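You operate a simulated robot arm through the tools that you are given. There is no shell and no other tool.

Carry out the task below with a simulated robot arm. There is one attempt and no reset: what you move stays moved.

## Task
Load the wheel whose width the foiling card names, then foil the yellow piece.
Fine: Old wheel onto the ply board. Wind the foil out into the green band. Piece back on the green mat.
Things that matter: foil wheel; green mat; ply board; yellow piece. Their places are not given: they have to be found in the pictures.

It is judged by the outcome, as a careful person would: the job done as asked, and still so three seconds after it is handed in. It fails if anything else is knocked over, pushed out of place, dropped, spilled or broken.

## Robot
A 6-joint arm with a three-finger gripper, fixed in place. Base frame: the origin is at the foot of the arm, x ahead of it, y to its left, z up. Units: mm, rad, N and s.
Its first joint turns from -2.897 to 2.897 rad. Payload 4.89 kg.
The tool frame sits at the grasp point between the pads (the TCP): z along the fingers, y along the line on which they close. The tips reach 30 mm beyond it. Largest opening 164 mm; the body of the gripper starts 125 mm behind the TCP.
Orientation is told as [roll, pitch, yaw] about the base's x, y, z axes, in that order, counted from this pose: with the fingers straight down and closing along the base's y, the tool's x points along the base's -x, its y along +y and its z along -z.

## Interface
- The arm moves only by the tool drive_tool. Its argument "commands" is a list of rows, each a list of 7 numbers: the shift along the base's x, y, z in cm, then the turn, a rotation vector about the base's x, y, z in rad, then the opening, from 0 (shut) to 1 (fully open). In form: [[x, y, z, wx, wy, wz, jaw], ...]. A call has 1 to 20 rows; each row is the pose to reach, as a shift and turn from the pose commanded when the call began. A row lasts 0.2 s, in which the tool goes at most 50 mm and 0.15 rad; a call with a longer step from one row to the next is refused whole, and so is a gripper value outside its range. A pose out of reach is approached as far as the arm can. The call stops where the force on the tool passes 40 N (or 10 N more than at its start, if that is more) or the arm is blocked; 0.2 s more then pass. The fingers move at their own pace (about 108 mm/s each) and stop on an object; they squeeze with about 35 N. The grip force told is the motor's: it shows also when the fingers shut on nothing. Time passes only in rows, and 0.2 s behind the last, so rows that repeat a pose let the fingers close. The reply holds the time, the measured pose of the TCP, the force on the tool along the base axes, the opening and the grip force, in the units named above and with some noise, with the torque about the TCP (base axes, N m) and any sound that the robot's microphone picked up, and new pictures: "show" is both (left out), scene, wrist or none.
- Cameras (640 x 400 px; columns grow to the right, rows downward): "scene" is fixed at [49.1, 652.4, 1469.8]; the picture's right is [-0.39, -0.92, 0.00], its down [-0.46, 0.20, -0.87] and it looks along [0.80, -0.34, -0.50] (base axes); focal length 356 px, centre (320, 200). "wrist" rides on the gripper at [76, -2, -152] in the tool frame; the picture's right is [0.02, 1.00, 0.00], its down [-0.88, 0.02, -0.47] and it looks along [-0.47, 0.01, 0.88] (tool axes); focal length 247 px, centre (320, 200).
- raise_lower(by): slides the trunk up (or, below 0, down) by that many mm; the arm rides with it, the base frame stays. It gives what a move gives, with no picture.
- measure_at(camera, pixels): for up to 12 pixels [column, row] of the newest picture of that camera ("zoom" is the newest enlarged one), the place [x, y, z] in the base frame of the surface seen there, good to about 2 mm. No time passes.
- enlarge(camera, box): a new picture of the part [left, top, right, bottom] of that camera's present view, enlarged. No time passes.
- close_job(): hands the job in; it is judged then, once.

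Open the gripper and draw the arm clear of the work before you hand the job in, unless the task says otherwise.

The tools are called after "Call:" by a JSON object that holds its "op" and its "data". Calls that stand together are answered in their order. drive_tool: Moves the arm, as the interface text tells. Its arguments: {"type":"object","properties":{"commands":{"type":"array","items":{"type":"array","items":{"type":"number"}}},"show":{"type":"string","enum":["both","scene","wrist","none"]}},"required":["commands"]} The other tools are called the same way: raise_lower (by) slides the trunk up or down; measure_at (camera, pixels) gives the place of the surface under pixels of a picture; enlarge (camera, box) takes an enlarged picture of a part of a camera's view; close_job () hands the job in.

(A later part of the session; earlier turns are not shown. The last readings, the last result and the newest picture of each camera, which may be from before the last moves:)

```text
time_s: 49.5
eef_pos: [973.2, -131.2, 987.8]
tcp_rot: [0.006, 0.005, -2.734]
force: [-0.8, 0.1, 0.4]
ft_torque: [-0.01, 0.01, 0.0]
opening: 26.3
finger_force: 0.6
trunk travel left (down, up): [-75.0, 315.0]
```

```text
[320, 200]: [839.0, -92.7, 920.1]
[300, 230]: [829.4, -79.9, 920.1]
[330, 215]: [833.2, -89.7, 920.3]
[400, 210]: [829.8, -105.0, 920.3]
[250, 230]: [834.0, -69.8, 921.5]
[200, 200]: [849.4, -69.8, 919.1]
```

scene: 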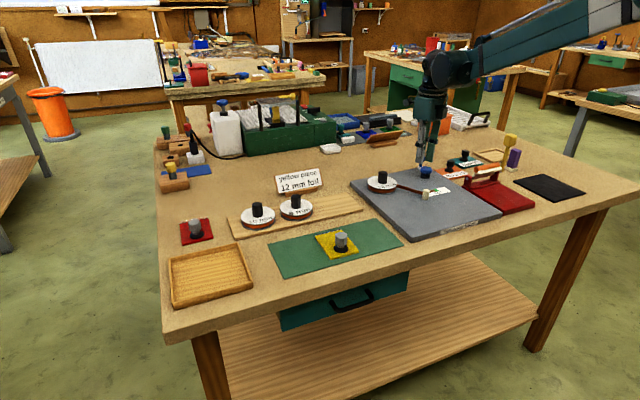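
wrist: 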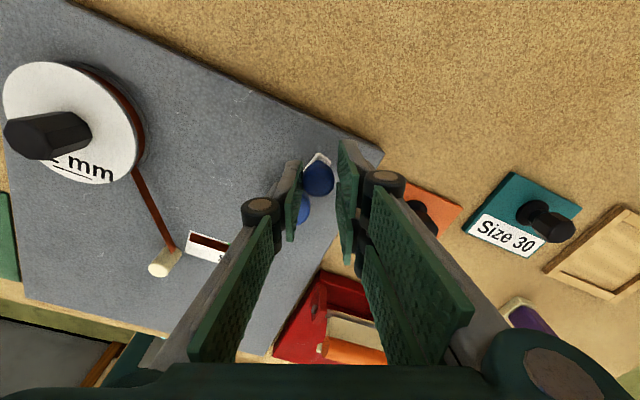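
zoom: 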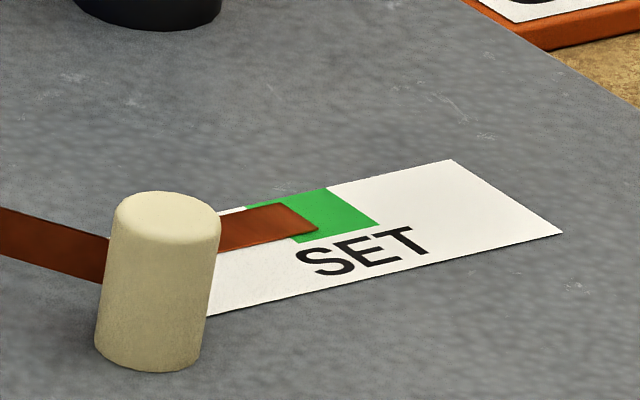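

Call:
{"op": "measure_at", "data": {"camera": "zoom", "pixels": [[283, 207], [290, 207], [305, 225], [313, 230], [322, 232], [300, 212], [340, 200], [365, 215]]}}

```text
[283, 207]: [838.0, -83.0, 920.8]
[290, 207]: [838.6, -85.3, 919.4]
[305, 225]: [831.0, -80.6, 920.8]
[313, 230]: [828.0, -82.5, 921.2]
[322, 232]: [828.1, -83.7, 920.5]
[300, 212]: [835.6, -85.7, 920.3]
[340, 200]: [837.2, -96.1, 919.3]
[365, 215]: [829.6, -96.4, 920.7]
```

Tip at y≈-83.5, only ~4 mm into the band. I turn 25° more to centre it near -90.

Call:
{"op": "drive_tool", "data": {"commands": [[-0.128, -0.371, 0, 0, 0, -0.052, 0.16], [-0.288, -0.73, 0, 0, 0, -0.104, 0.16], [-0.478, -1.073, 0, 0, 0, -0.156, 0.16], [-0.697, -1.399, 0, 0, 0, -0.208, 0.16], [-0.944, -1.704, 0, 0, 0, -0.26, 0.16]]}}

Call:
{"op": "enlarge", "data": {"camera": "scene", "box": [424, 182, 448, 197]}}

```text
time_s: 50.6
eef_pos: [962.7, -149.3, 988.3]
tcp_rot: [0.005, 0.002, -2.994]
force: [0.1, 0.8, -0.8]
ft_torque: [0.01, 0.03, 0.01]
opening: 26.7
finger_force: 0.1
trunk travel left (down, up): [-75.0, 315.0]
```

scene: 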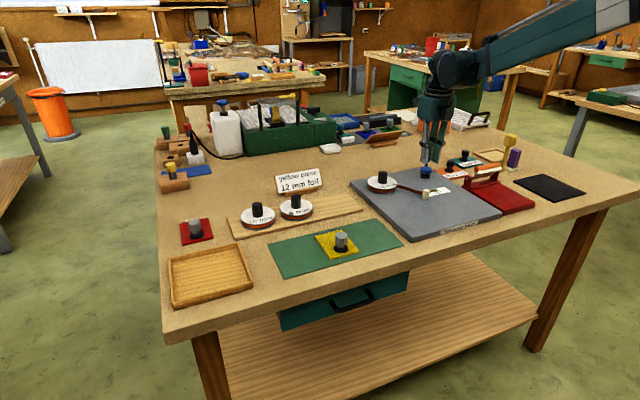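
wrist: 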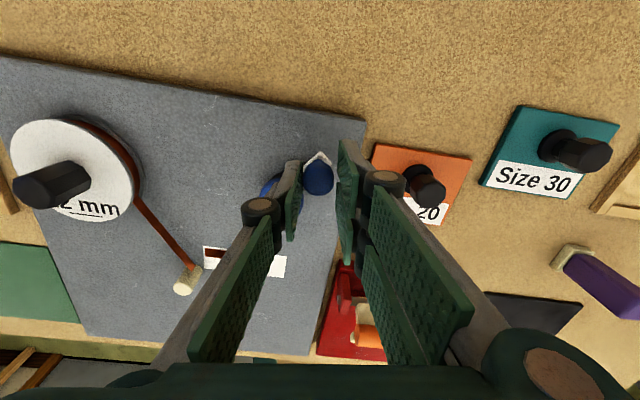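

```text
16.00 times, centred on (436, 190) of scene
```

zoom: 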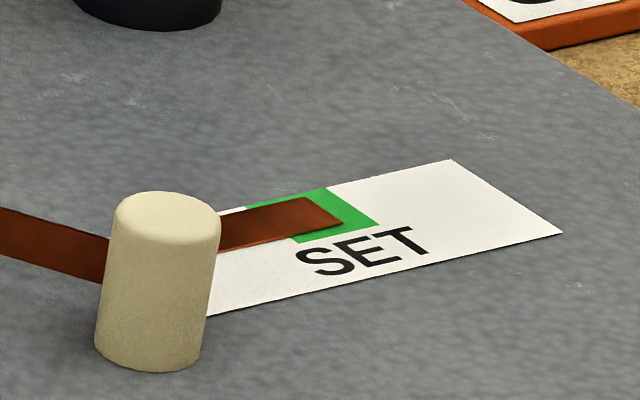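

Call:
{"op": "measure_at", "data": {"camera": "zoom", "pixels": [[306, 200], [338, 225], [322, 213], [316, 208], [332, 220], [345, 226], [360, 228], [325, 195]]}}

Call:
{"op": "enlarge", "data": {"camera": "wrist", "box": [180, 230, 300, 300]}}

```text
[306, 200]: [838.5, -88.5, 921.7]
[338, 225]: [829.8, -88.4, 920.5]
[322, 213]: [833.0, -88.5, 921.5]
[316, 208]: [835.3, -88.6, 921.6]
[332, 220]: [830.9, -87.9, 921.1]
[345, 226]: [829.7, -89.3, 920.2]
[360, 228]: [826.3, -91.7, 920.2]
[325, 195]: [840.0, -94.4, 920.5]
```

```text
5.33 times, centred on (240, 265) of wrist
```

zoom: 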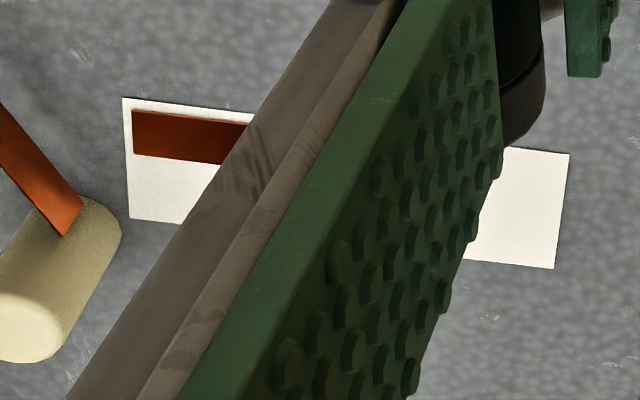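

The tip is at y≈-89, centred in the green band (-80…-100). I release the handle, lift straight up, then travel over toward the yellow piece keeping this yaw, so the camera sees the piece's bare far edge.

Call:
{"op": "drive_tool", "data": {"commands": [[0, 0, 0, 0, 0, 0, 0.22], [0, 0, 0, 0, 0, 0, 0.22], [0, 0, 2, 0, 0, 0, 0.22], [0, 0, 6, 0, 0, 0, 0.22], [0, 0, 10, 0, 0, 0, 0.3], [-1, 3, 12, 0, 0, 0, 0.4], [-2, 7, 12, 0, 0, 0, 0.5], [-3, 11.5, 12, 0, 0, 0, 0.5], [-4, 16, 12, 0, 0, 0, 0.5], [-5, 20.5, 12, 0, 0, 0, 0.5], [-6, 25, 12, 0, 0, 0, 0.5], [-7, 29.5, 12, 0, 0, 0, 0.5], [-8, 34, 12, 0, 0, 0, 0.5], [-9, 38.5, 12, 0, 0, 0, 0.5], [-10, 43, 12, 0, 0, 0, 0.5], [-10.3, 47, 12, 0, 0, 0, 0.5], [-10.3, 47, 12, 0, 0, 0, 0.5]]}}

Call:
{"op": "enlarge", "data": {"camera": "wrist", "box": [220, 60, 420, 200]}}

Call:
{"op": "enlarge", "data": {"camera": "scene", "box": [350, 150, 478, 230]}}

```text
time_s: 54.2
eef_pos: [889.6, 204.7, 1105.6]
tcp_rot: [-0.06, 0.017, -2.797]
force: [0.4, -0.6, -1.0]
ft_torque: [0.04, 0.11, 0.02]
opening: 82.0
finger_force: 0.1
out of reach, approached as far as the arm can: row 10, 11, 12, 13, 14, 15, 16, 17
trunk travel left (down, up): [-75.0, 315.0]
```

scene: 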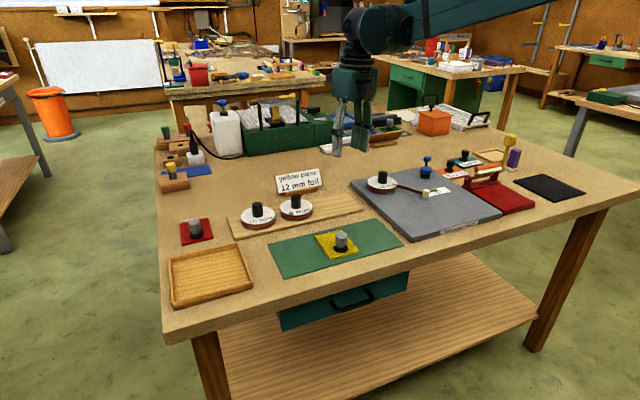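
wrist: 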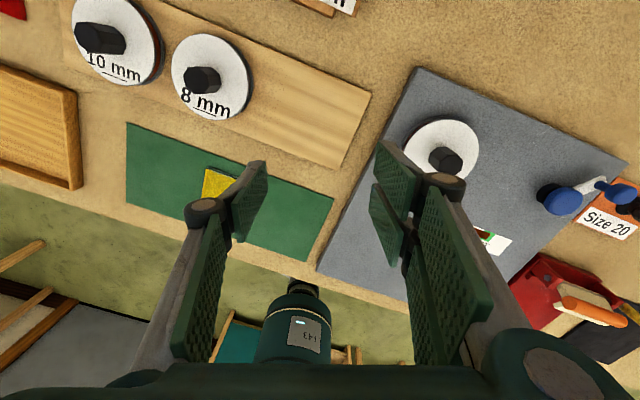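

```text
2.86 times, centred on (320, 130) of wrist
```

zoom: 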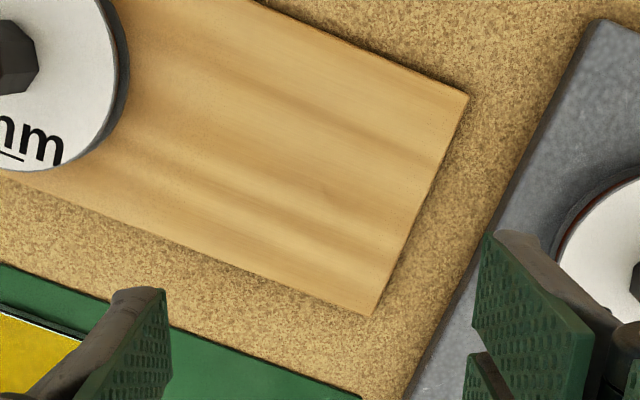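

```text
5.00 times, centred on (414, 190) of scene
```

zoom: 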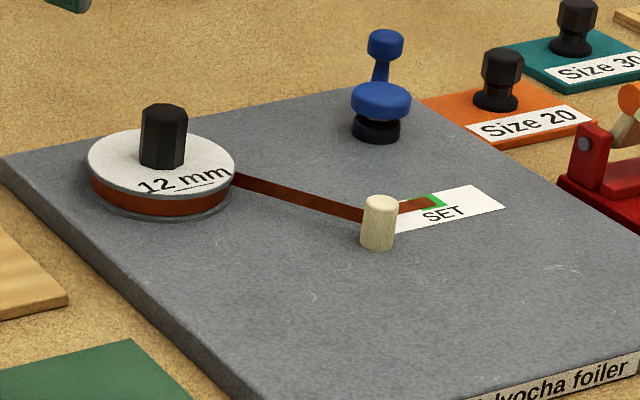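

The arm hit its last-joint limit at this yaw; the foiler state is fine. I back off the commanded pose gradually, easing yaw to about -2.5 over the yellow piece.

Call:
{"op": "drive_tool", "data": {"commands": [[1, -3.9, 0, 0, 0, 0.1, 0.5], [2, -7.8, 0, 0, 0, 0.2, 0.5], [3, -11.6, 0, 0, 0, 0.3, 0.5], [3, -11.6, 0, 0, 0, 0.42, 0.5], [3, -11.6, 0, 0, 0, 0.5, 0.5], [2, -7.8, 0, 0, 0, 0.55, 0.5], [1, -3.9, 0, 0, 0, 0.6, 0.5], [0, 0, 0, 0, 0, 0.6, 0.5], [0, 0, 0, 0, 0, 0.6, 0.5]]}}

Call:
{"op": "enlarge", "data": {"camera": "wrist", "box": [220, 60, 420, 200]}}

```text
time_s: 56.2
eef_pos: [891.3, 203.8, 1107.5]
tcp_rot: [-0.059, 0.017, -2.198]
force: [0.3, 0.6, -0.2]
ft_torque: [0.0, 0.03, 0.03]
opening: 81.9
finger_force: 0.1
trunk travel left (down, up): [-75.0, 315.0]
```

scene: 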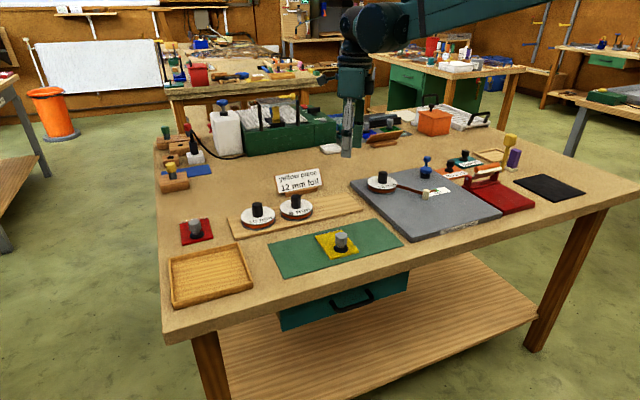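
wrist: 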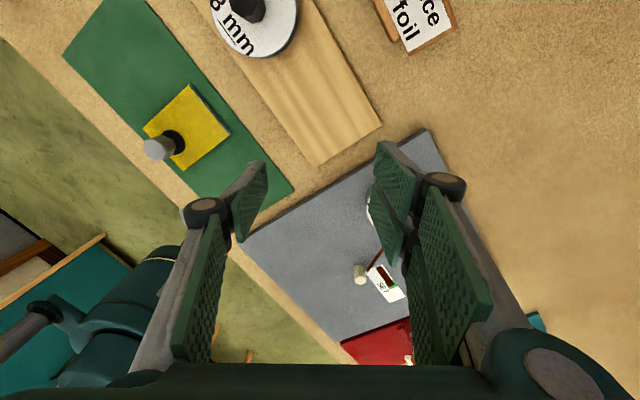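

```text
2.86 times, centred on (320, 130) of wrist
```

zoom: 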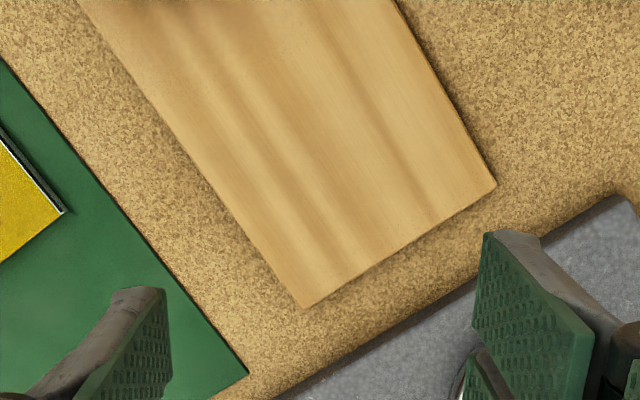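

The commanded pose was reset to where the arm is; a small tilt remains to correct. The piece's bare edge is visible now at wrist (190,87)-(228,130); I zoom there and measure.

Call:
{"op": "enlarge", "data": {"camera": "wrist", "box": [130, 70, 250, 180]}}

Call:
{"op": "measure_at", "data": {"camera": "wrist", "pixels": [[191, 87], [227, 130], [145, 128], [180, 169], [205, 125], [158, 149], [175, 142], [215, 125], [212, 108]]}}

Call:
{"op": "drive_tool", "data": {"commands": [[0, 0, 0, -0.048, -0.038, 0, 0.5], [0, 0, 0, -0.048, -0.038, 0, 0.5]], "show": "none"}}

```text
3.64 times, centred on (190, 125) of wrist
```

zoom: 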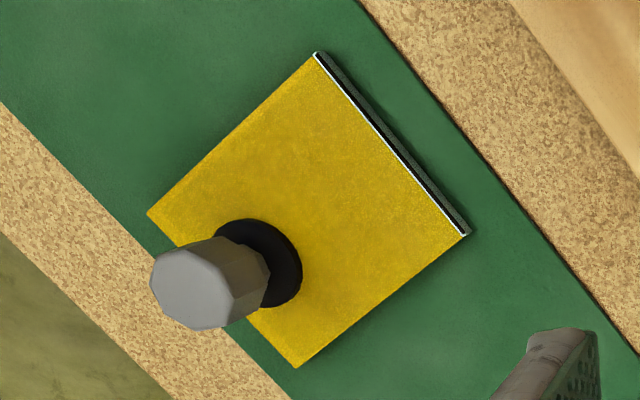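

```text
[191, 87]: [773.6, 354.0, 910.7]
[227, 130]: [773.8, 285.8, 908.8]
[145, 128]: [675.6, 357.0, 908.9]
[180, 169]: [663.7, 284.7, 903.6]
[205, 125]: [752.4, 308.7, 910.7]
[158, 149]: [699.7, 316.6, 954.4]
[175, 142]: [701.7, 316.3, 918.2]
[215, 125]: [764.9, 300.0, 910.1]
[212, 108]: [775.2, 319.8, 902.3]
```

```text
time_s: 56.9
eef_pos: [890.6, 203.3, 1107.8]
tcp_rot: [-0.001, -0.001, -2.198]
force: [0.7, -0.1, -0.5]
ft_torque: [0.04, 0.02, -0.01]
opening: 82.2
finger_force: 0.0
trunk travel left (down, up): [-75.0, 315.0]
```

Piece: x≈672–774, y≈285–356, knob near (700,317) top z≈954; bare edge on the +x side, ~73 mm from the knob. The foil lies flat (sticky side up), so the bare edge must be stood down onto it: I'll grip the knob at yaw +0.39, turn the piece by -π, and tilt it upright. First I turn back and move above the knob.

Call:
{"op": "drive_tool", "data": {"commands": [[-1, 0.6, 0, 0, 0, 0.144, 0.5], [-2, 1.2, 0, 0, 0, 0.288, 0.5], [-3, 1.8, 0, 0, 0, 0.432, 0.5], [-4, 2.4, 0, 0, 0, 0.576, 0.5], [-5, 3, 0, 0, 0, 0.72, 0.5], [-6, 3.6, 0, 0, 0, 0.864, 0.5], [-7, 4.2, -0.5, 0, 0, 1.008, 0.5], [-8, 4.8, -1, 0, 0, 1.152, 0.5], [-9, 5.4, -1.5, 0, 0, 1.296, 0.5], [-10, 6, -2, 0, 0, 1.44, 0.5], [-11, 6.6, -2.5, 0, 0, 1.584, 0.5], [-12, 7.2, -3, 0, 0, 1.728, 0.5], [-13, 7.8, -3.5, 0, 0, 1.872, 0.5], [-14, 8.4, -4, 0, 0, 2.016, 0.5], [-15, 9, -4.5, 0, 0, 2.16, 0.5], [-16.5, 9.8, -5, 0, 0, 2.304, 0.5], [-18, 10.6, -5.5, 0, 0, 2.448, 0.5], [-19.06, 11.37, -5.8, 0, 0, 2.591, 0.5], [-19.06, 11.37, -5.8, 0, 0, 2.591, 0.5]]}}

Call:
{"op": "enlarge", "data": {"camera": "wrist", "box": [240, 60, 400, 200]}}

```text
time_s: 60.9
eef_pos: [700.6, 317.2, 1050.6]
tcp_rot: [-0.001, 0.0, 0.397]
force: [-0.9, -0.3, 0.8]
ft_torque: [0.04, 0.0, -0.01]
opening: 82.3
finger_force: 0.0
trunk travel left (down, up): [-75.0, 315.0]
```

scene: 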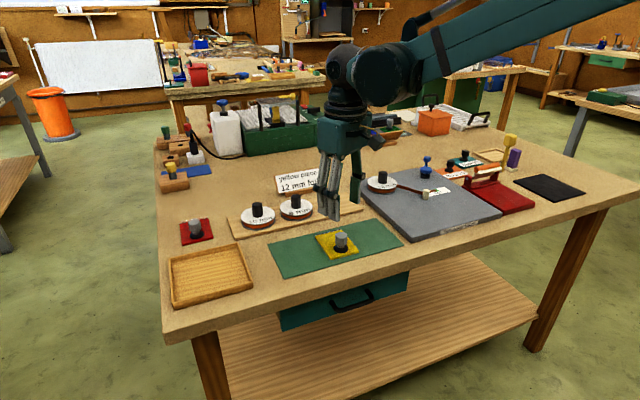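
wrist: 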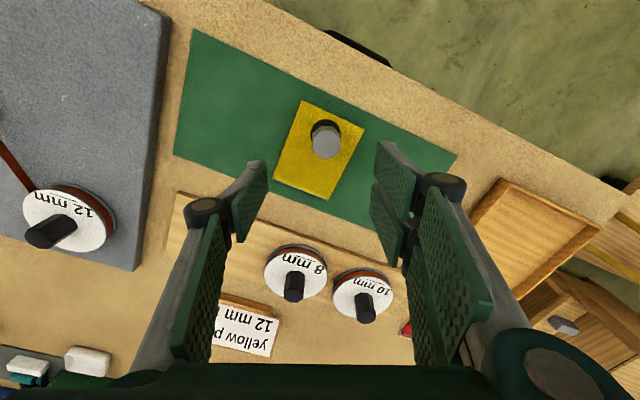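

```text
2.86 times, centred on (320, 130) of wrist
```

zoom: 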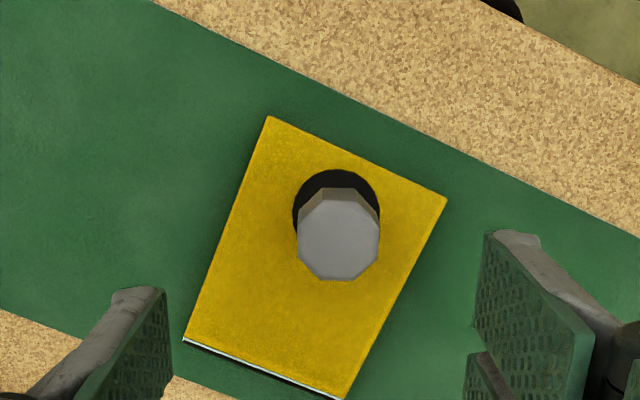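

I zoom on the knob to see its flats, and measure the piece's corners and knob.

Call:
{"op": "enlarge", "data": {"camera": "wrist", "box": [295, 110, 359, 166]}}

Call:
{"op": "measure_at", "data": {"camera": "wrist", "pixels": [[302, 102], [363, 129], [328, 198], [274, 177], [327, 142], [314, 142], [340, 142], [327, 131], [327, 155], [300, 188], [322, 120]]}}

```text
7.14 times, centred on (327, 138) of wrist
```

zoom: 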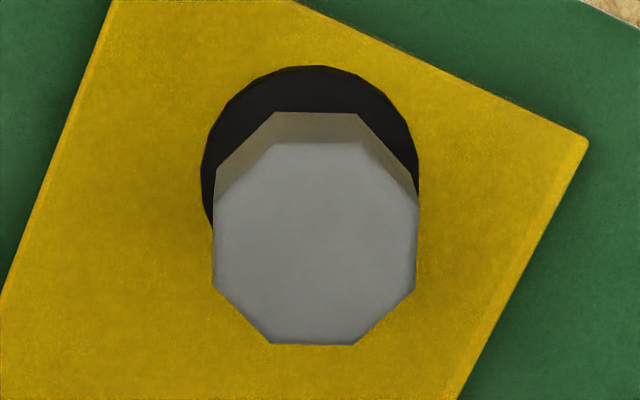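

```text
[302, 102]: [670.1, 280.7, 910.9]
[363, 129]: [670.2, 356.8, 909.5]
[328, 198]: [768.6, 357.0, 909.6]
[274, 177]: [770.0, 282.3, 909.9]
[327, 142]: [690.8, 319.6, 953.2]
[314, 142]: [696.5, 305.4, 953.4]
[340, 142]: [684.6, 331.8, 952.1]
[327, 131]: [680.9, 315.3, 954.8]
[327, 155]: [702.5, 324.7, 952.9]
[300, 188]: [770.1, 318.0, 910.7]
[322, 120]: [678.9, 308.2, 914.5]
```

Knob centre (691,319.5) with flats facing the jaw; bare edge at x≈771 (80 mm from the knob), piece centred in y. I descend to TCP z≈952.

Call:
{"op": "drive_tool", "data": {"commands": [[-0.5, 0.1, -2, 0, 0, 0, 0.5], [-0.96, 0.23, -4, 0, 0, 0, 0.5], [-0.96, 0.23, -6, 0, 0, 0, 0.5], [-0.96, 0.23, -8, 0, 0, 0, 0.5], [-0.96, 0.23, -9.5, 0, 0, 0, 0.5], [-0.96, 0.23, -9.8, 0, 0, 0, 0.5], [-0.96, 0.23, -9.8, 0, 0, 0, 0.5]]}}

Call:
{"op": "enlarge", "data": {"camera": "scene", "box": [300, 205, 380, 265]}}

Call:
{"op": "enlarge", "data": {"camera": "wrist", "box": [240, 120, 400, 240]}}

```text
time_s: 62.5
eef_pos: [692.1, 318.1, 953.0]
tcp_rot: [0.0, 0.001, 0.395]
force: [-0.2, -0.5, 0.2]
ft_torque: [0.02, 0.03, -0.01]
opening: 81.9
finger_force: 0.0
trunk travel left (down, up): [-75.0, 315.0]
```

scene: 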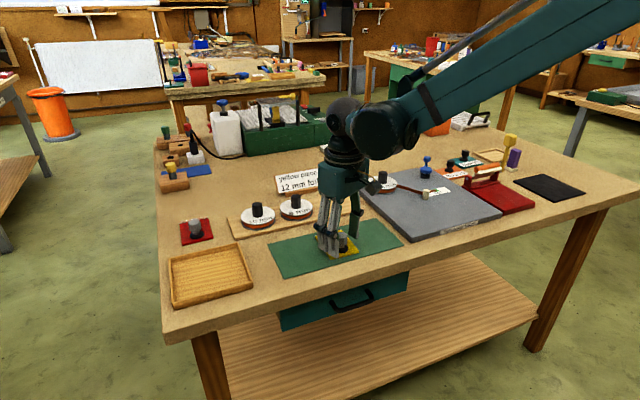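
wrist: 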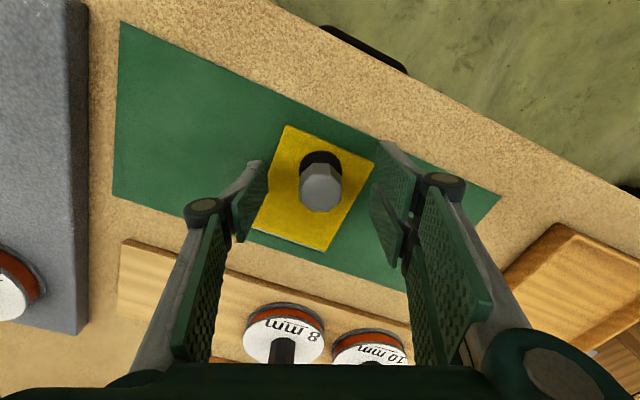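

```text
6.67 times, centred on (340, 235) of scene
```

zoom: 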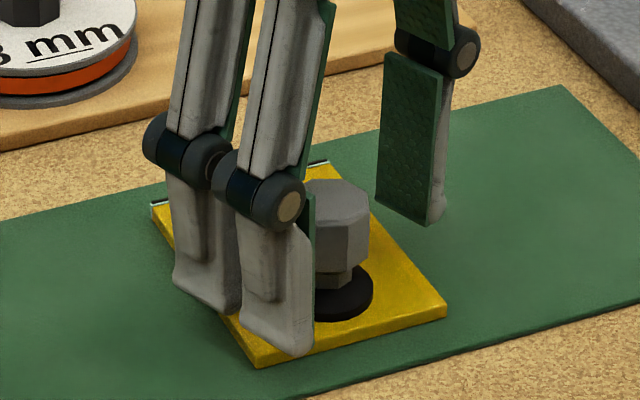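

```text
3.33 times, centred on (320, 180) of wrist
```

zoom: 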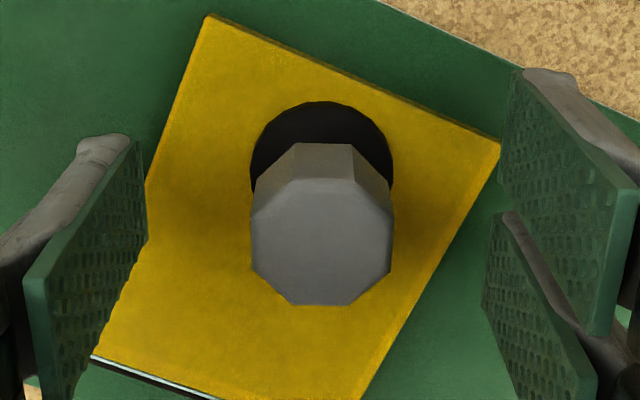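

Knob centred at (320,185). I close the jaw on it.

Call:
{"op": "drive_tool", "data": {"commands": [[0, 0, 0, 0, 0, 0, 0], [0, 0, 0, 0, 0, 0, 0], [0, 0, 0, 0, 0, 0, 0], [0, 0, 0, 0, 0, 0, 0]], "show": "wrist"}}

Call:
{"op": "enlarge", "data": {"camera": "wrist", "box": [240, 120, 400, 260]}}

```text
time_s: 63.5
eef_pos: [692.5, 318.6, 953.2]
tcp_rot: [0.0, -0.001, 0.394]
force: [0.3, 0.6, -0.2]
ft_torque: [0.03, -0.01, 0.02]
opening: 30.0
finger_force: 25.0
trunk travel left (down, up): [-75.0, 315.0]
```

wrist: 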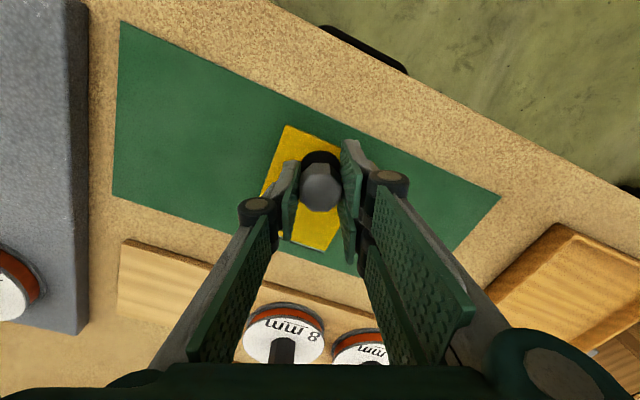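

```text
2.86 times, centred on (320, 190) of wrist
```

zoom: 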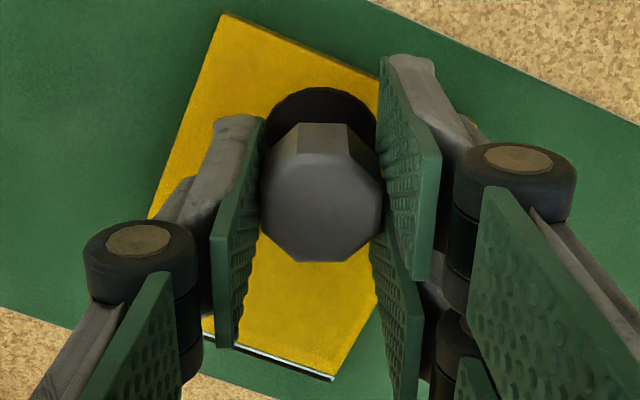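

Gripped at 30 mm opening. I lift slowly and check that the piece comes along.

Call:
{"op": "drive_tool", "data": {"commands": [[0, 0, 0.3, 0, 0, 0, 0], [0, 0, 1, 0, 0, 0, 0], [0, 0, 2.5, 0, 0, 0, 0], [0, 0, 5, 0, 0, 0, 0], [0, 0, 9, 0, 0, 0, 0], [0, 0, 13, 0, 0, 0, 0], [0, 0, 17, 0, 0, 0, 0], [0, 0, 17, 0, 0, 0, 0]]}}

Call:
{"op": "enlarge", "data": {"camera": "scene", "box": [290, 140, 402, 210]}}

```text
time_s: 65.2
eef_pos: [692.0, 319.0, 1123.8]
tcp_rot: [-0.001, 0.001, 0.395]
force: [0.3, -1.0, -1.7]
ft_torque: [0.01, -0.02, -0.02]
opening: 29.8
finger_force: 25.1
trunk travel left (down, up): [-75.0, 315.0]
```

scene: 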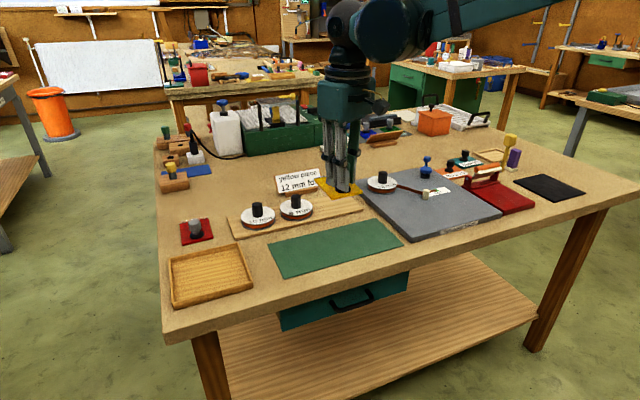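
wrist: 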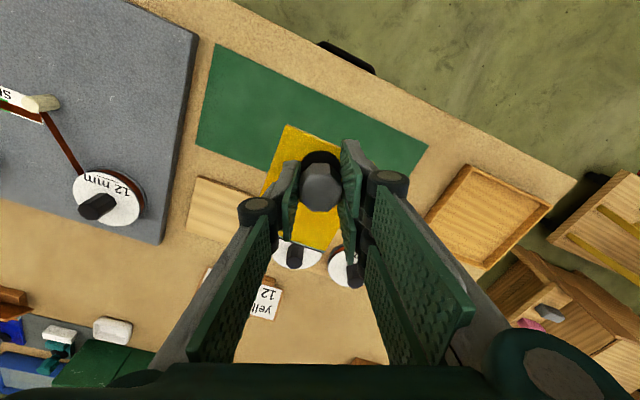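

```text
5.71 times, centred on (346, 175) of scene
```

zoom: 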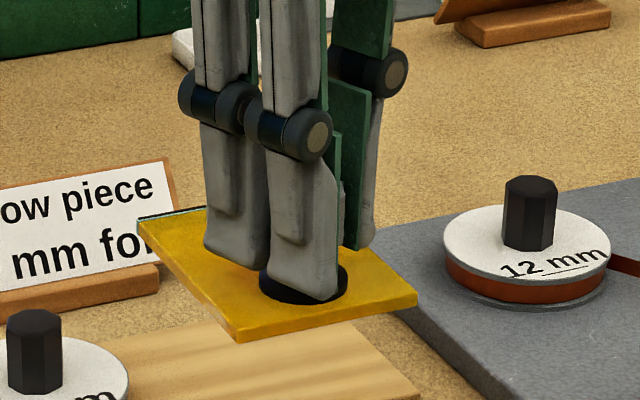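

The piece is held flat. I move over the foiler at safe height, yawing by -π in two halves.

Call:
{"op": "drive_tool", "data": {"commands": [[0, -3.5, 1, 0, 0, -0.143, 0], [0, -7, 2, 0, 0, -0.286, 0], [0, -10.5, 3, 0, 0, -0.428, 0], [0, -14, 4, 0, 0, -0.571, 0], [0, -17.5, 5, 0, 0, -0.714, 0], [0, -21, 5, 0, 0, -0.857, 0], [0, -24.5, 5, 0, 0, -1.0, 0], [0, -28, 5, 0, 0, -1.142, 0], [0, -31.5, 5, 0, 0, -1.285, 0], [0, -35, 5, 0, 0, -1.428, 0], [0, -38.5, 5, 0, 0, -1.571, 0], [0, -38.5, 5, 0, 0, -1.571, 0]], "show": "scene"}}

Call:
{"op": "drive_tool", "data": {"commands": [[0, 0, 0, 0, 0, -0.143, 0], [0, 0, 0, 0, 0, -0.286, 0], [0, 0, 0, 0, 0, -0.428, 0], [0, 0, 0, 0, 0, -0.571, 0], [0, 0, 0, 0, 0, -0.714, 0], [0, 0, 0, 0, 0, -0.857, 0], [0, 0, 0, 0, 0, -1.0, 0], [0, 0, 0, 0, 0, -1.142, 0], [0, 0, 0, 0, 0, -1.285, 0], [0, 0, 0, 0, 0, -1.428, 0], [0, 0, 0, 0, 0, -1.571, 0], [0, 0, 0, 0, 0, -1.571, 0]]}}

```text
time_s: 67.8
eef_pos: [690.7, -65.9, 1172.1]
tcp_rot: [0.0, -0.001, -1.178]
force: [0.0, -0.1, -1.7]
ft_torque: [-0.03, 0.0, -0.02]
opening: 29.9
finger_force: 24.4
trunk travel left (down, up): [-75.0, 315.0]
```

scene: 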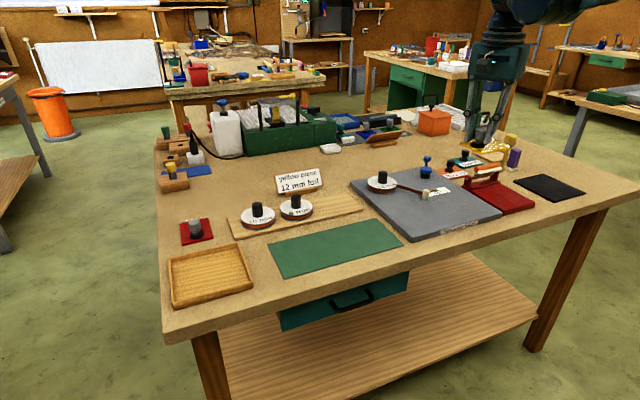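

```text
time_s: 70.5
eef_pos: [692.4, -65.1, 1172.1]
tcp_rot: [0.0, 0.0, -2.749]
force: [0.2, -0.6, -2.3]
ft_torque: [-0.01, -0.03, -0.01]
opening: 29.6
finger_force: 24.7
trunk travel left (down, up): [-75.0, 315.0]
```

scene: 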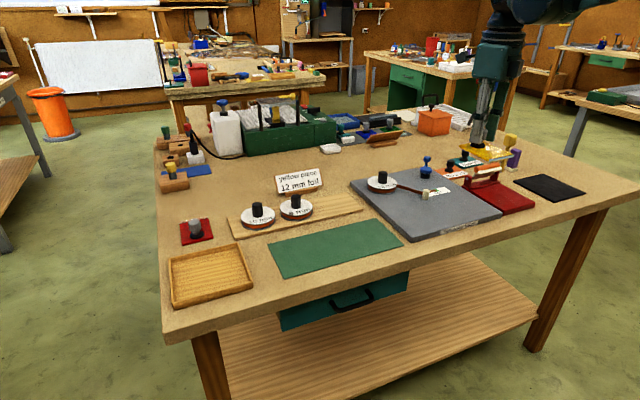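
wrist: 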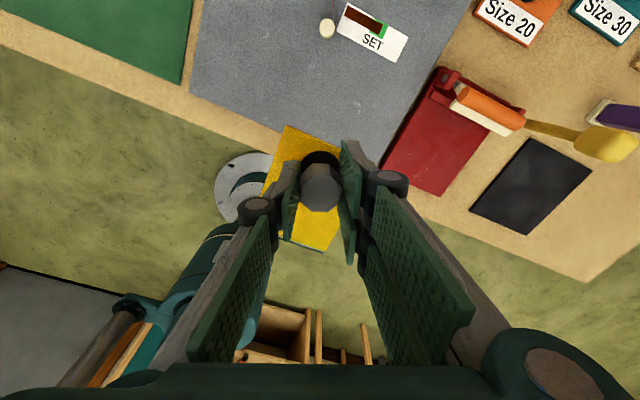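

The yaw is done. Before tilting I zoom on the strip from this angle to measure it exactly.

Call:
{"op": "enlarge", "data": {"camera": "wrist", "box": [320, 0, 420, 70]}}

Call:
{"op": "measure_at", "data": {"camera": "zoom", "pixels": [[180, 60], [280, 120], [380, 185], [350, 215], [410, 165], [165, 30], [150, 60], [440, 190]]}}

```text
5.71 times, centred on (370, 35) of wrist
```

zoom: 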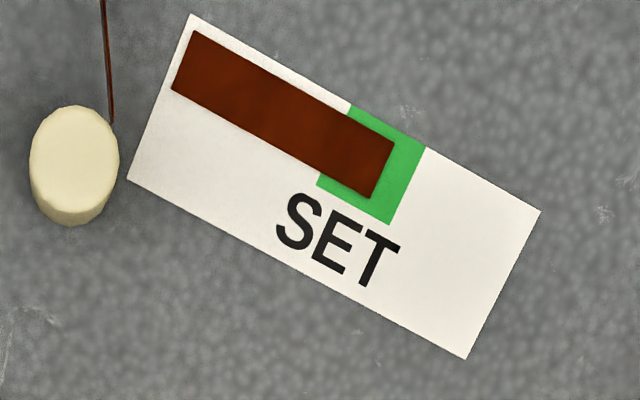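

```text
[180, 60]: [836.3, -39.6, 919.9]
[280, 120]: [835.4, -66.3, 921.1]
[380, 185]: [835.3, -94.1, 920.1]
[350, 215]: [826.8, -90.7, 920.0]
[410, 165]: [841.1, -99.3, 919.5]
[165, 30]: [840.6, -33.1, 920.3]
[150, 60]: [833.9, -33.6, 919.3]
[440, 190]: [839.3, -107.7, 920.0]
```

Call:
{"op": "measure_at", "data": {"camera": "zoom", "pixels": [[197, 35], [388, 143], [370, 192], [178, 86], [295, 88], [272, 141], [382, 168], [186, 60], [351, 107], [425, 148], [391, 222], [319, 183]]}}

```text
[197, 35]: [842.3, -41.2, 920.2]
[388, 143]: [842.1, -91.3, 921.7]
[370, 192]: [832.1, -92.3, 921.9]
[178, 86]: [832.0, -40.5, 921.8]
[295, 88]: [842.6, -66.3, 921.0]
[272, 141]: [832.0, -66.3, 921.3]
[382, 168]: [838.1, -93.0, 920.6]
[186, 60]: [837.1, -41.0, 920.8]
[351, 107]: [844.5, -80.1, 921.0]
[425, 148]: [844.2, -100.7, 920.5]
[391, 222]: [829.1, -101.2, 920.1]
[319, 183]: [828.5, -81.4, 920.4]
```

Strip: x 831.5–843 (centre 837.2), y -40 to -92.5, tip well in the band. Now I tilt the tool forward about base y (-0.79 rad first) with the TCP held in place.

Call:
{"op": "drive_tool", "data": {"commands": [[0, 0, 0, 0, -0.131, 0, 0], [0, 0, 0, 0, -0.262, 0, 0], [0, 0, 0, 0, -0.393, 0, 0], [0, 0, 0, 0, -0.524, 0, 0], [0, 0, 0, 0, -0.655, 0, 0], [0, 0, 0, 0, -0.786, 0, 0], [0, 0, 0, 0, -0.786, 0, 0]]}}

```text
time_s: 72.0
eef_pos: [690.5, -65.0, 1172.5]
tcp_rot: [0.367, 0.715, -2.609]
force: [0.8, 0.2, -2.0]
ft_torque: [0.03, 0.01, -0.03]
opening: 30.0
finger_force: 25.0
trunk travel left (down, up): [-75.0, 315.0]
```

scene: 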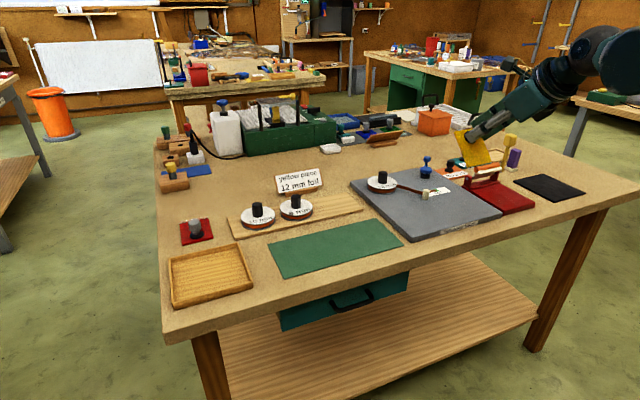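
wrist: 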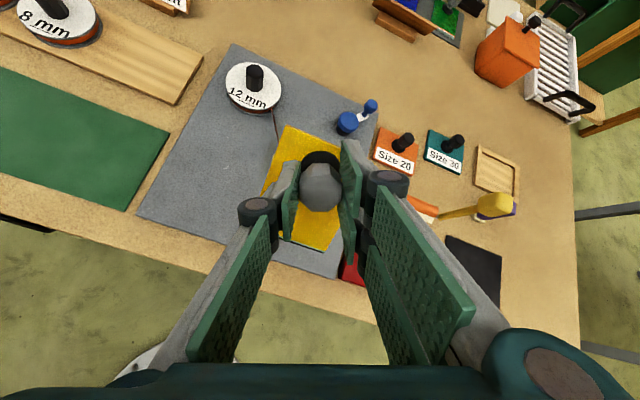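

The 45° tilt worked. I tilt the other 45°.

Call:
{"op": "drive_tool", "data": {"commands": [[0, 0, 0, 0, -0.131, 0, 0], [0, 0, 0, 0, -0.262, 0, 0], [0, 0, 0, 0, -0.393, 0, 0], [0, 0, 0, 0, -0.524, 0, 0], [0, 0, 0, 0, -0.655, 0, 0], [0, 0, 0, 0, -0.785, 0, 0], [0, 0, 0, 0, -0.785, 0, 0]]}}

Call:
{"op": "enlarge", "data": {"camera": "scene", "box": [430, 90, 590, 190]}}

```text
time_s: 73.7
eef_pos: [691.0, -66.2, 1172.3]
tcp_rot: [1.574, 1.177, -1.57]
force: [-0.9, 0.1, -0.9]
ft_torque: [-0.01, 0.13, -0.04]
opening: 29.9
finger_force: 25.0
trunk travel left (down, up): [-75.0, 315.0]
```

scene: 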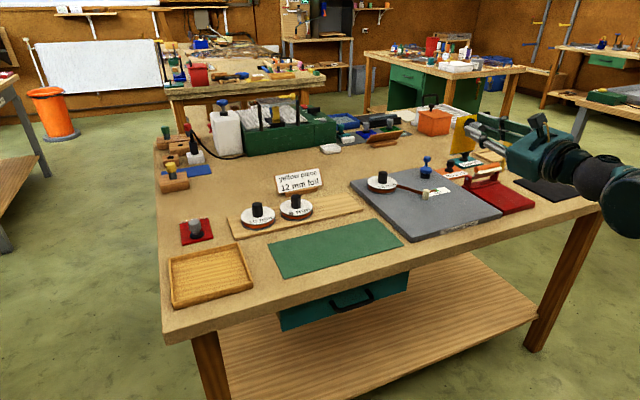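
wrist: 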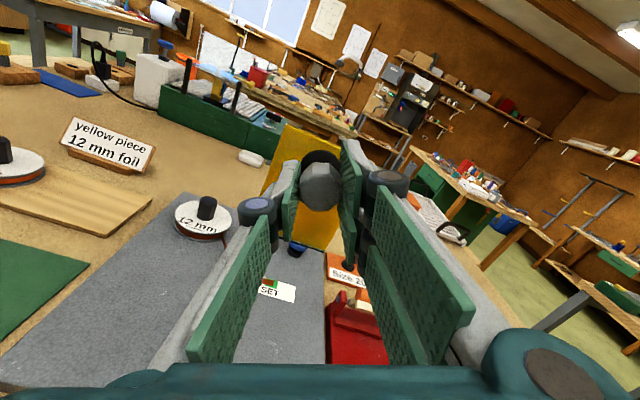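

```text
4.00 times, centred on (510, 140) of scene
```

zoom: 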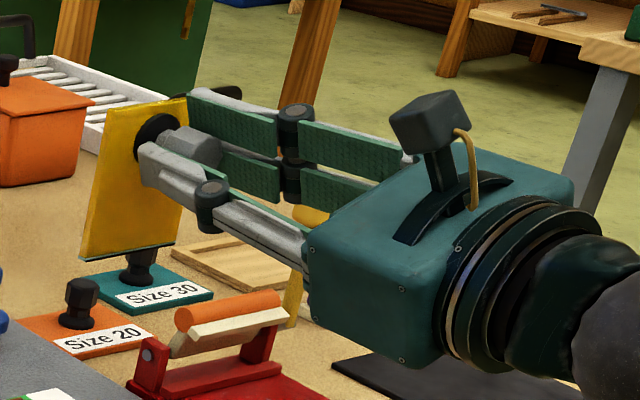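

The piece stands upright with its bare edge down, knob toward the robot. I measure the piece's lower edge and face in this zoom to know its offsets from the TCP.

Call:
{"op": "measure_at", "data": {"camera": "zoom", "pixels": [[86, 254], [100, 250], [130, 249], [165, 243], [172, 240], [125, 105], [180, 98], [95, 180], [180, 180], [188, 145], [140, 258]]}}

Call:
{"op": "enlarge", "data": {"camera": "scene", "box": [445, 108, 493, 158]}}

```text
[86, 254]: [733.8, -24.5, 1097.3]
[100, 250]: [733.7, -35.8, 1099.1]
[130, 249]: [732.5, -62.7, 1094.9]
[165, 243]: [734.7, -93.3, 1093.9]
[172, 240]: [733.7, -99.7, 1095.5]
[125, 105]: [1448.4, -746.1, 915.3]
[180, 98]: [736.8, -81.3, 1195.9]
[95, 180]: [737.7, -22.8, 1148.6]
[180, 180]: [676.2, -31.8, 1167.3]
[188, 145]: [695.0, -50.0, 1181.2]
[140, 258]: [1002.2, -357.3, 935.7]
```

```text
8.00 times, centred on (469, 133) of scene
```

zoom: 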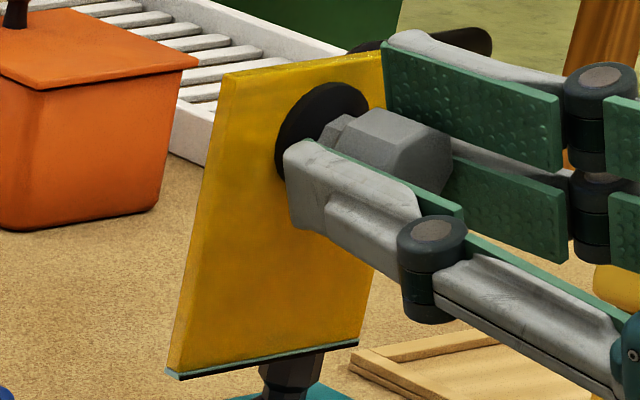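

Call:
{"op": "measure_at", "data": {"camera": "zoom", "pixels": [[168, 370], [183, 376], [190, 372], [270, 358], [350, 342], [356, 340], [200, 340], [340, 320], [225, 100], [240, 80], [376, 60], [300, 65]]}}

```text
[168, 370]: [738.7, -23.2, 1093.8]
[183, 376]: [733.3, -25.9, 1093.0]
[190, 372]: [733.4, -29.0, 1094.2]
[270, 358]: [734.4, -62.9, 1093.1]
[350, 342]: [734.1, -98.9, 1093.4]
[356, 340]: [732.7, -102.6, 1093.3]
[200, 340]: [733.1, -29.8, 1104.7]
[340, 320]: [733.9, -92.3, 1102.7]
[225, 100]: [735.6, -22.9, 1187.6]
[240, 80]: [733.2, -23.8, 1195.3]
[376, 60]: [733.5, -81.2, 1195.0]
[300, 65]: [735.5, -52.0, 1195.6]
```

Near face x=733.6 and vertical, edge bottom z≈1092.5, y centre ≈-64. I shift +100.4 mm in x, -2 mm in y, and lower to about 12 mm above the strip.

Call:
{"op": "drive_tool", "data": {"commands": [[3, -0.1, 0, 0, 0, 0, 0], [6.5, -0.2, 0, 0, 0, 0, 0], [10.04, -0.2, 0, 0, 0, 0, 0], [10.04, -0.2, -4, 0, 0, 0, 0], [10.04, -0.2, -8, 0, 0, 0, 0], [10.04, -0.2, -12, 0, 0, 0, 0], [10.04, -0.2, -15, 0, 0, 0, 0], [10.04, -0.2, -15.9, 0, 0, 0, 0], [10.04, -0.2, -15.9, 0, 0, 0, 0]]}}

Call:
{"op": "enlarge", "data": {"camera": "scene", "box": [400, 140, 480, 210]}}

```text
time_s: 75.7
eef_pos: [800.0, -68.9, 1031.5]
tcp_rot: [1.563, 1.178, -1.576]
force: [-0.7, 0.2, -1.8]
ft_torque: [-0.06, 0.07, -0.02]
opening: 29.8
finger_force: 25.5
out of reach, approached as far as the arm can: row 7, 8, 9
trunk travel left (down, up): [-75.0, 315.0]
```

scene: 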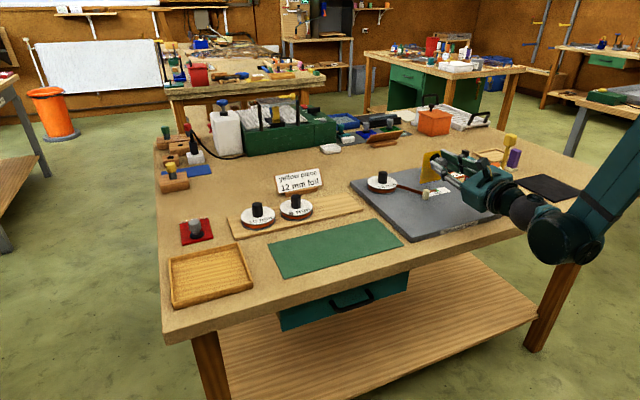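
wrist: 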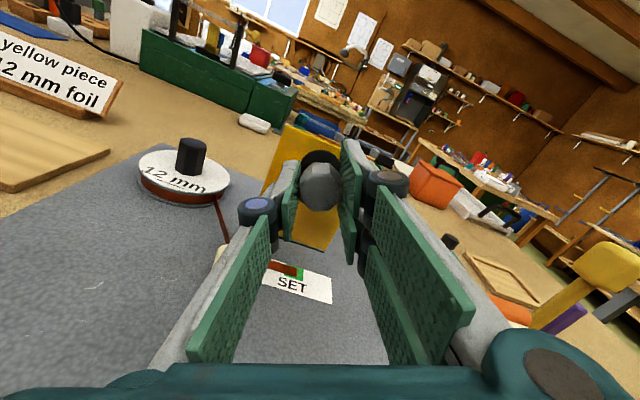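

```text
5.71 times, centred on (440, 175) of scene
```

zoom: 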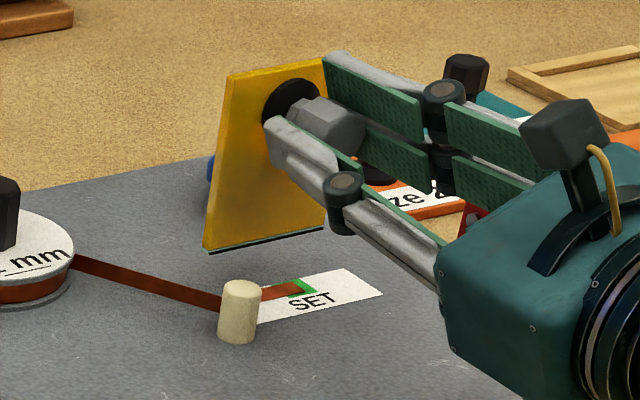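

The arm cannot go lower at this trunk height (stopped at z=1031). I go back up to z≈1110 at the right x/y, then lower the trunk by its remaining 75 mm.

Call:
{"op": "drive_tool", "data": {"commands": [[0, 0, 3, 0, 0, 0, 0], [-0.4, 0.1, 6, 0, -0.003, -0.002, 0], [-0.84, 0.15, 7.9, 0, -0.003, -0.002, 0], [-0.84, 0.15, 7.9, 0, -0.003, -0.002, 0]], "show": "none"}}

Call:
{"op": "raise_lower", "data": {"by": -75}}

Call:
{"op": "drive_tool", "data": {"commands": [[0, 0, 0, 0, 0, 0, 0]]}}

Call:
{"op": "enlarge", "data": {"camera": "scene", "box": [400, 140, 480, 210]}}

```text
time_s: 76.7
eef_pos: [791.0, -67.2, 1110.0]
tcp_rot: [1.58, 1.178, -1.564]
force: [0.4, 0.2, -3.2]
ft_torque: [0.0, 0.06, 0.0]
opening: 29.9
finger_force: 25.1
trunk travel left (down, up): [-75.0, 315.0]
```

```text
time_s: 77.8
eef_pos: [792.6, -68.3, 1035.7]
tcp_rot: [1.579, 1.176, -1.565]
force: [-0.2, 0.2, -1.7]
ft_torque: [-0.02, 0.05, -0.02]
opening: 30.1
finger_force: 25.2
trunk travel left (down, up): [0.0, 390.0]
```

```text
time_s: 78.2
eef_pos: [791.1, -67.5, 1035.0]
tcp_rot: [1.579, 1.177, -1.565]
force: [-0.6, -0.2, -2.2]
ft_torque: [-0.02, 0.07, 0.01]
opening: 30.0
finger_force: 25.2
trunk travel left (down, up): [0.0, 390.0]
```

scene: 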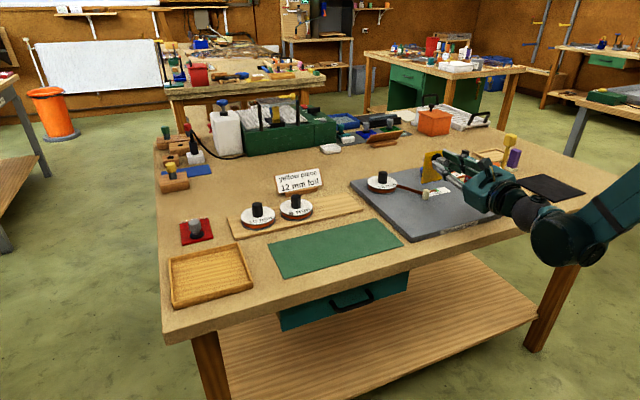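
wrist: 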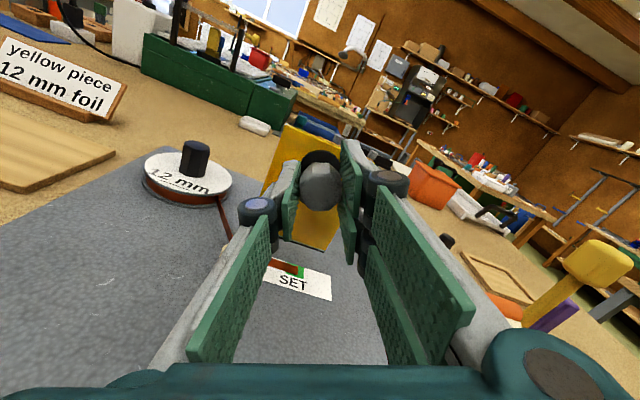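

```text
5.71 times, centred on (440, 175) of scene
```

zoom: 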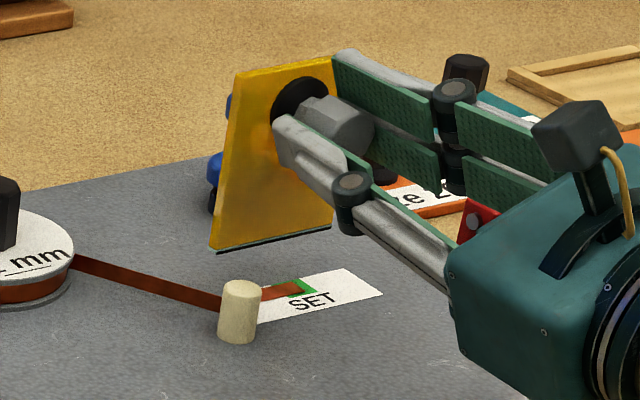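

Now at (791.5,-67.7,1035) with margin below. I measure the piece's lower edge against the strip.

Call:
{"op": "enlarge", "data": {"camera": "scene", "box": [416, 150, 464, 200]}}

Call:
{"op": "measure_at", "data": {"camera": "zoom", "pixels": [[190, 215], [200, 215], [280, 200], [345, 188], [215, 180], [340, 160], [230, 30], [180, 215]]}}

```text
8.00 times, centred on (440, 175) of scene
```

zoom: 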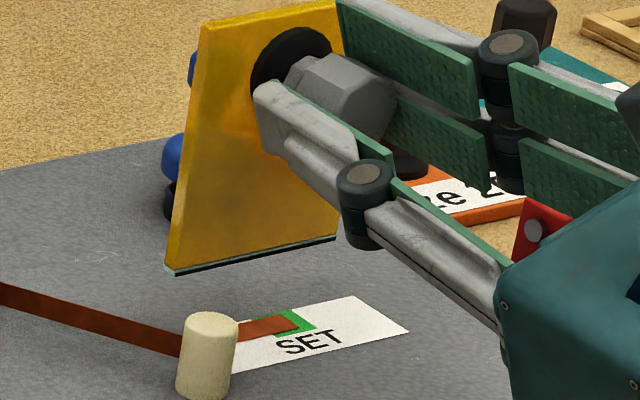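

```text
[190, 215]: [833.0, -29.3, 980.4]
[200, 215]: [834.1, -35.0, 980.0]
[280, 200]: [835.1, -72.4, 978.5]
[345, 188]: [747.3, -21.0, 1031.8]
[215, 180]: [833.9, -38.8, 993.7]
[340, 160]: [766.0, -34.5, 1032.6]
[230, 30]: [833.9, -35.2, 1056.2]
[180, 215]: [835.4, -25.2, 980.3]
```

Call:
{"op": "measure_at", "data": {"camera": "zoom", "pixels": [[176, 272], [185, 268], [255, 253], [325, 238], [333, 236], [167, 264], [190, 250], [320, 225], [245, 330], [292, 322], [275, 318]]}}

```text
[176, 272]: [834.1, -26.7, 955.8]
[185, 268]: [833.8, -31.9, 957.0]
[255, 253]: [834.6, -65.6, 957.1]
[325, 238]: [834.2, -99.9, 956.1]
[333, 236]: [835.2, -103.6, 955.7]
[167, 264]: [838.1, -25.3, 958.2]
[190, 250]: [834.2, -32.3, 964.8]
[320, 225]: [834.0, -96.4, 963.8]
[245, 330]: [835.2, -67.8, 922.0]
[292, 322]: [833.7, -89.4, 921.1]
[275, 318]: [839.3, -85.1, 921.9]
```

Edge bottom z≈955.5 and level, plane centred at x≈837.3 — matches the strip. I shift -3 mm in y to clear the upright foil run, and lower to ~5 mm above.

Call:
{"op": "drive_tool", "data": {"commands": [[0, -0.3, -0.7, 0, 0, 0, 0], [0, -0.3, -1.4, 0, 0, 0, 0], [0, -0.3, -2.1, 0, 0, 0, 0], [0, -0.3, -2.8, 0, 0, 0, 0], [0, -0.3, -2.8, 0, 0, 0, 0]]}}

Call:
{"op": "enlarge", "data": {"camera": "scene", "box": [416, 160, 464, 210]}}

```text
time_s: 79.4
eef_pos: [792.1, -69.8, 1007.3]
tcp_rot: [1.581, 1.177, -1.565]
force: [-0.8, -0.3, -1.9]
ft_torque: [-0.02, 0.08, -0.01]
opening: 29.8
finger_force: 25.2
trunk travel left (down, up): [0.0, 390.0]
```

scene: 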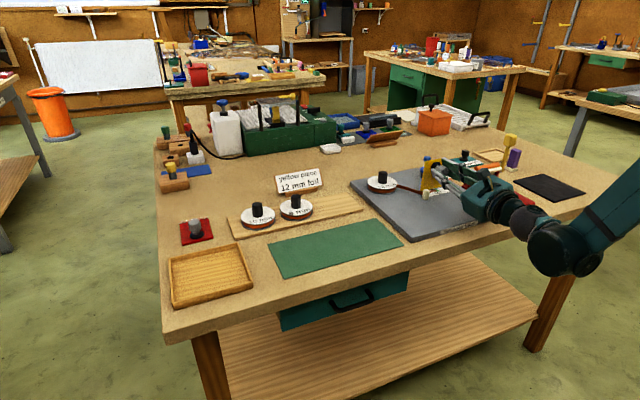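
wrist: 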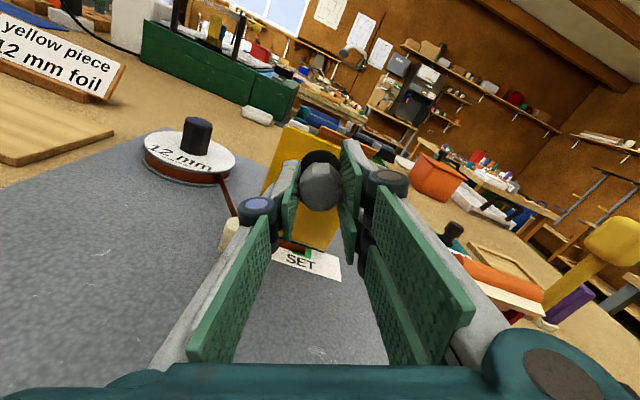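

```text
8.00 times, centred on (440, 185) of scene
```

zoom: 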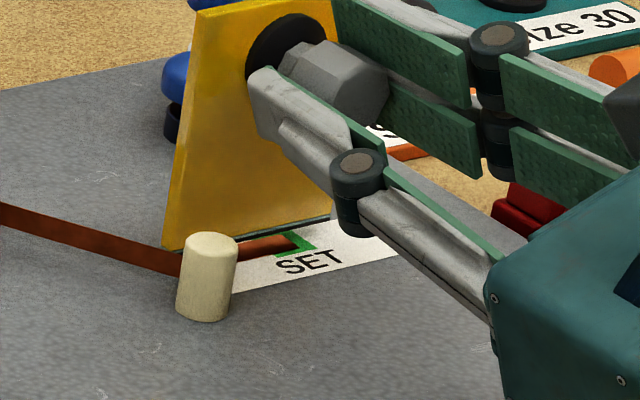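

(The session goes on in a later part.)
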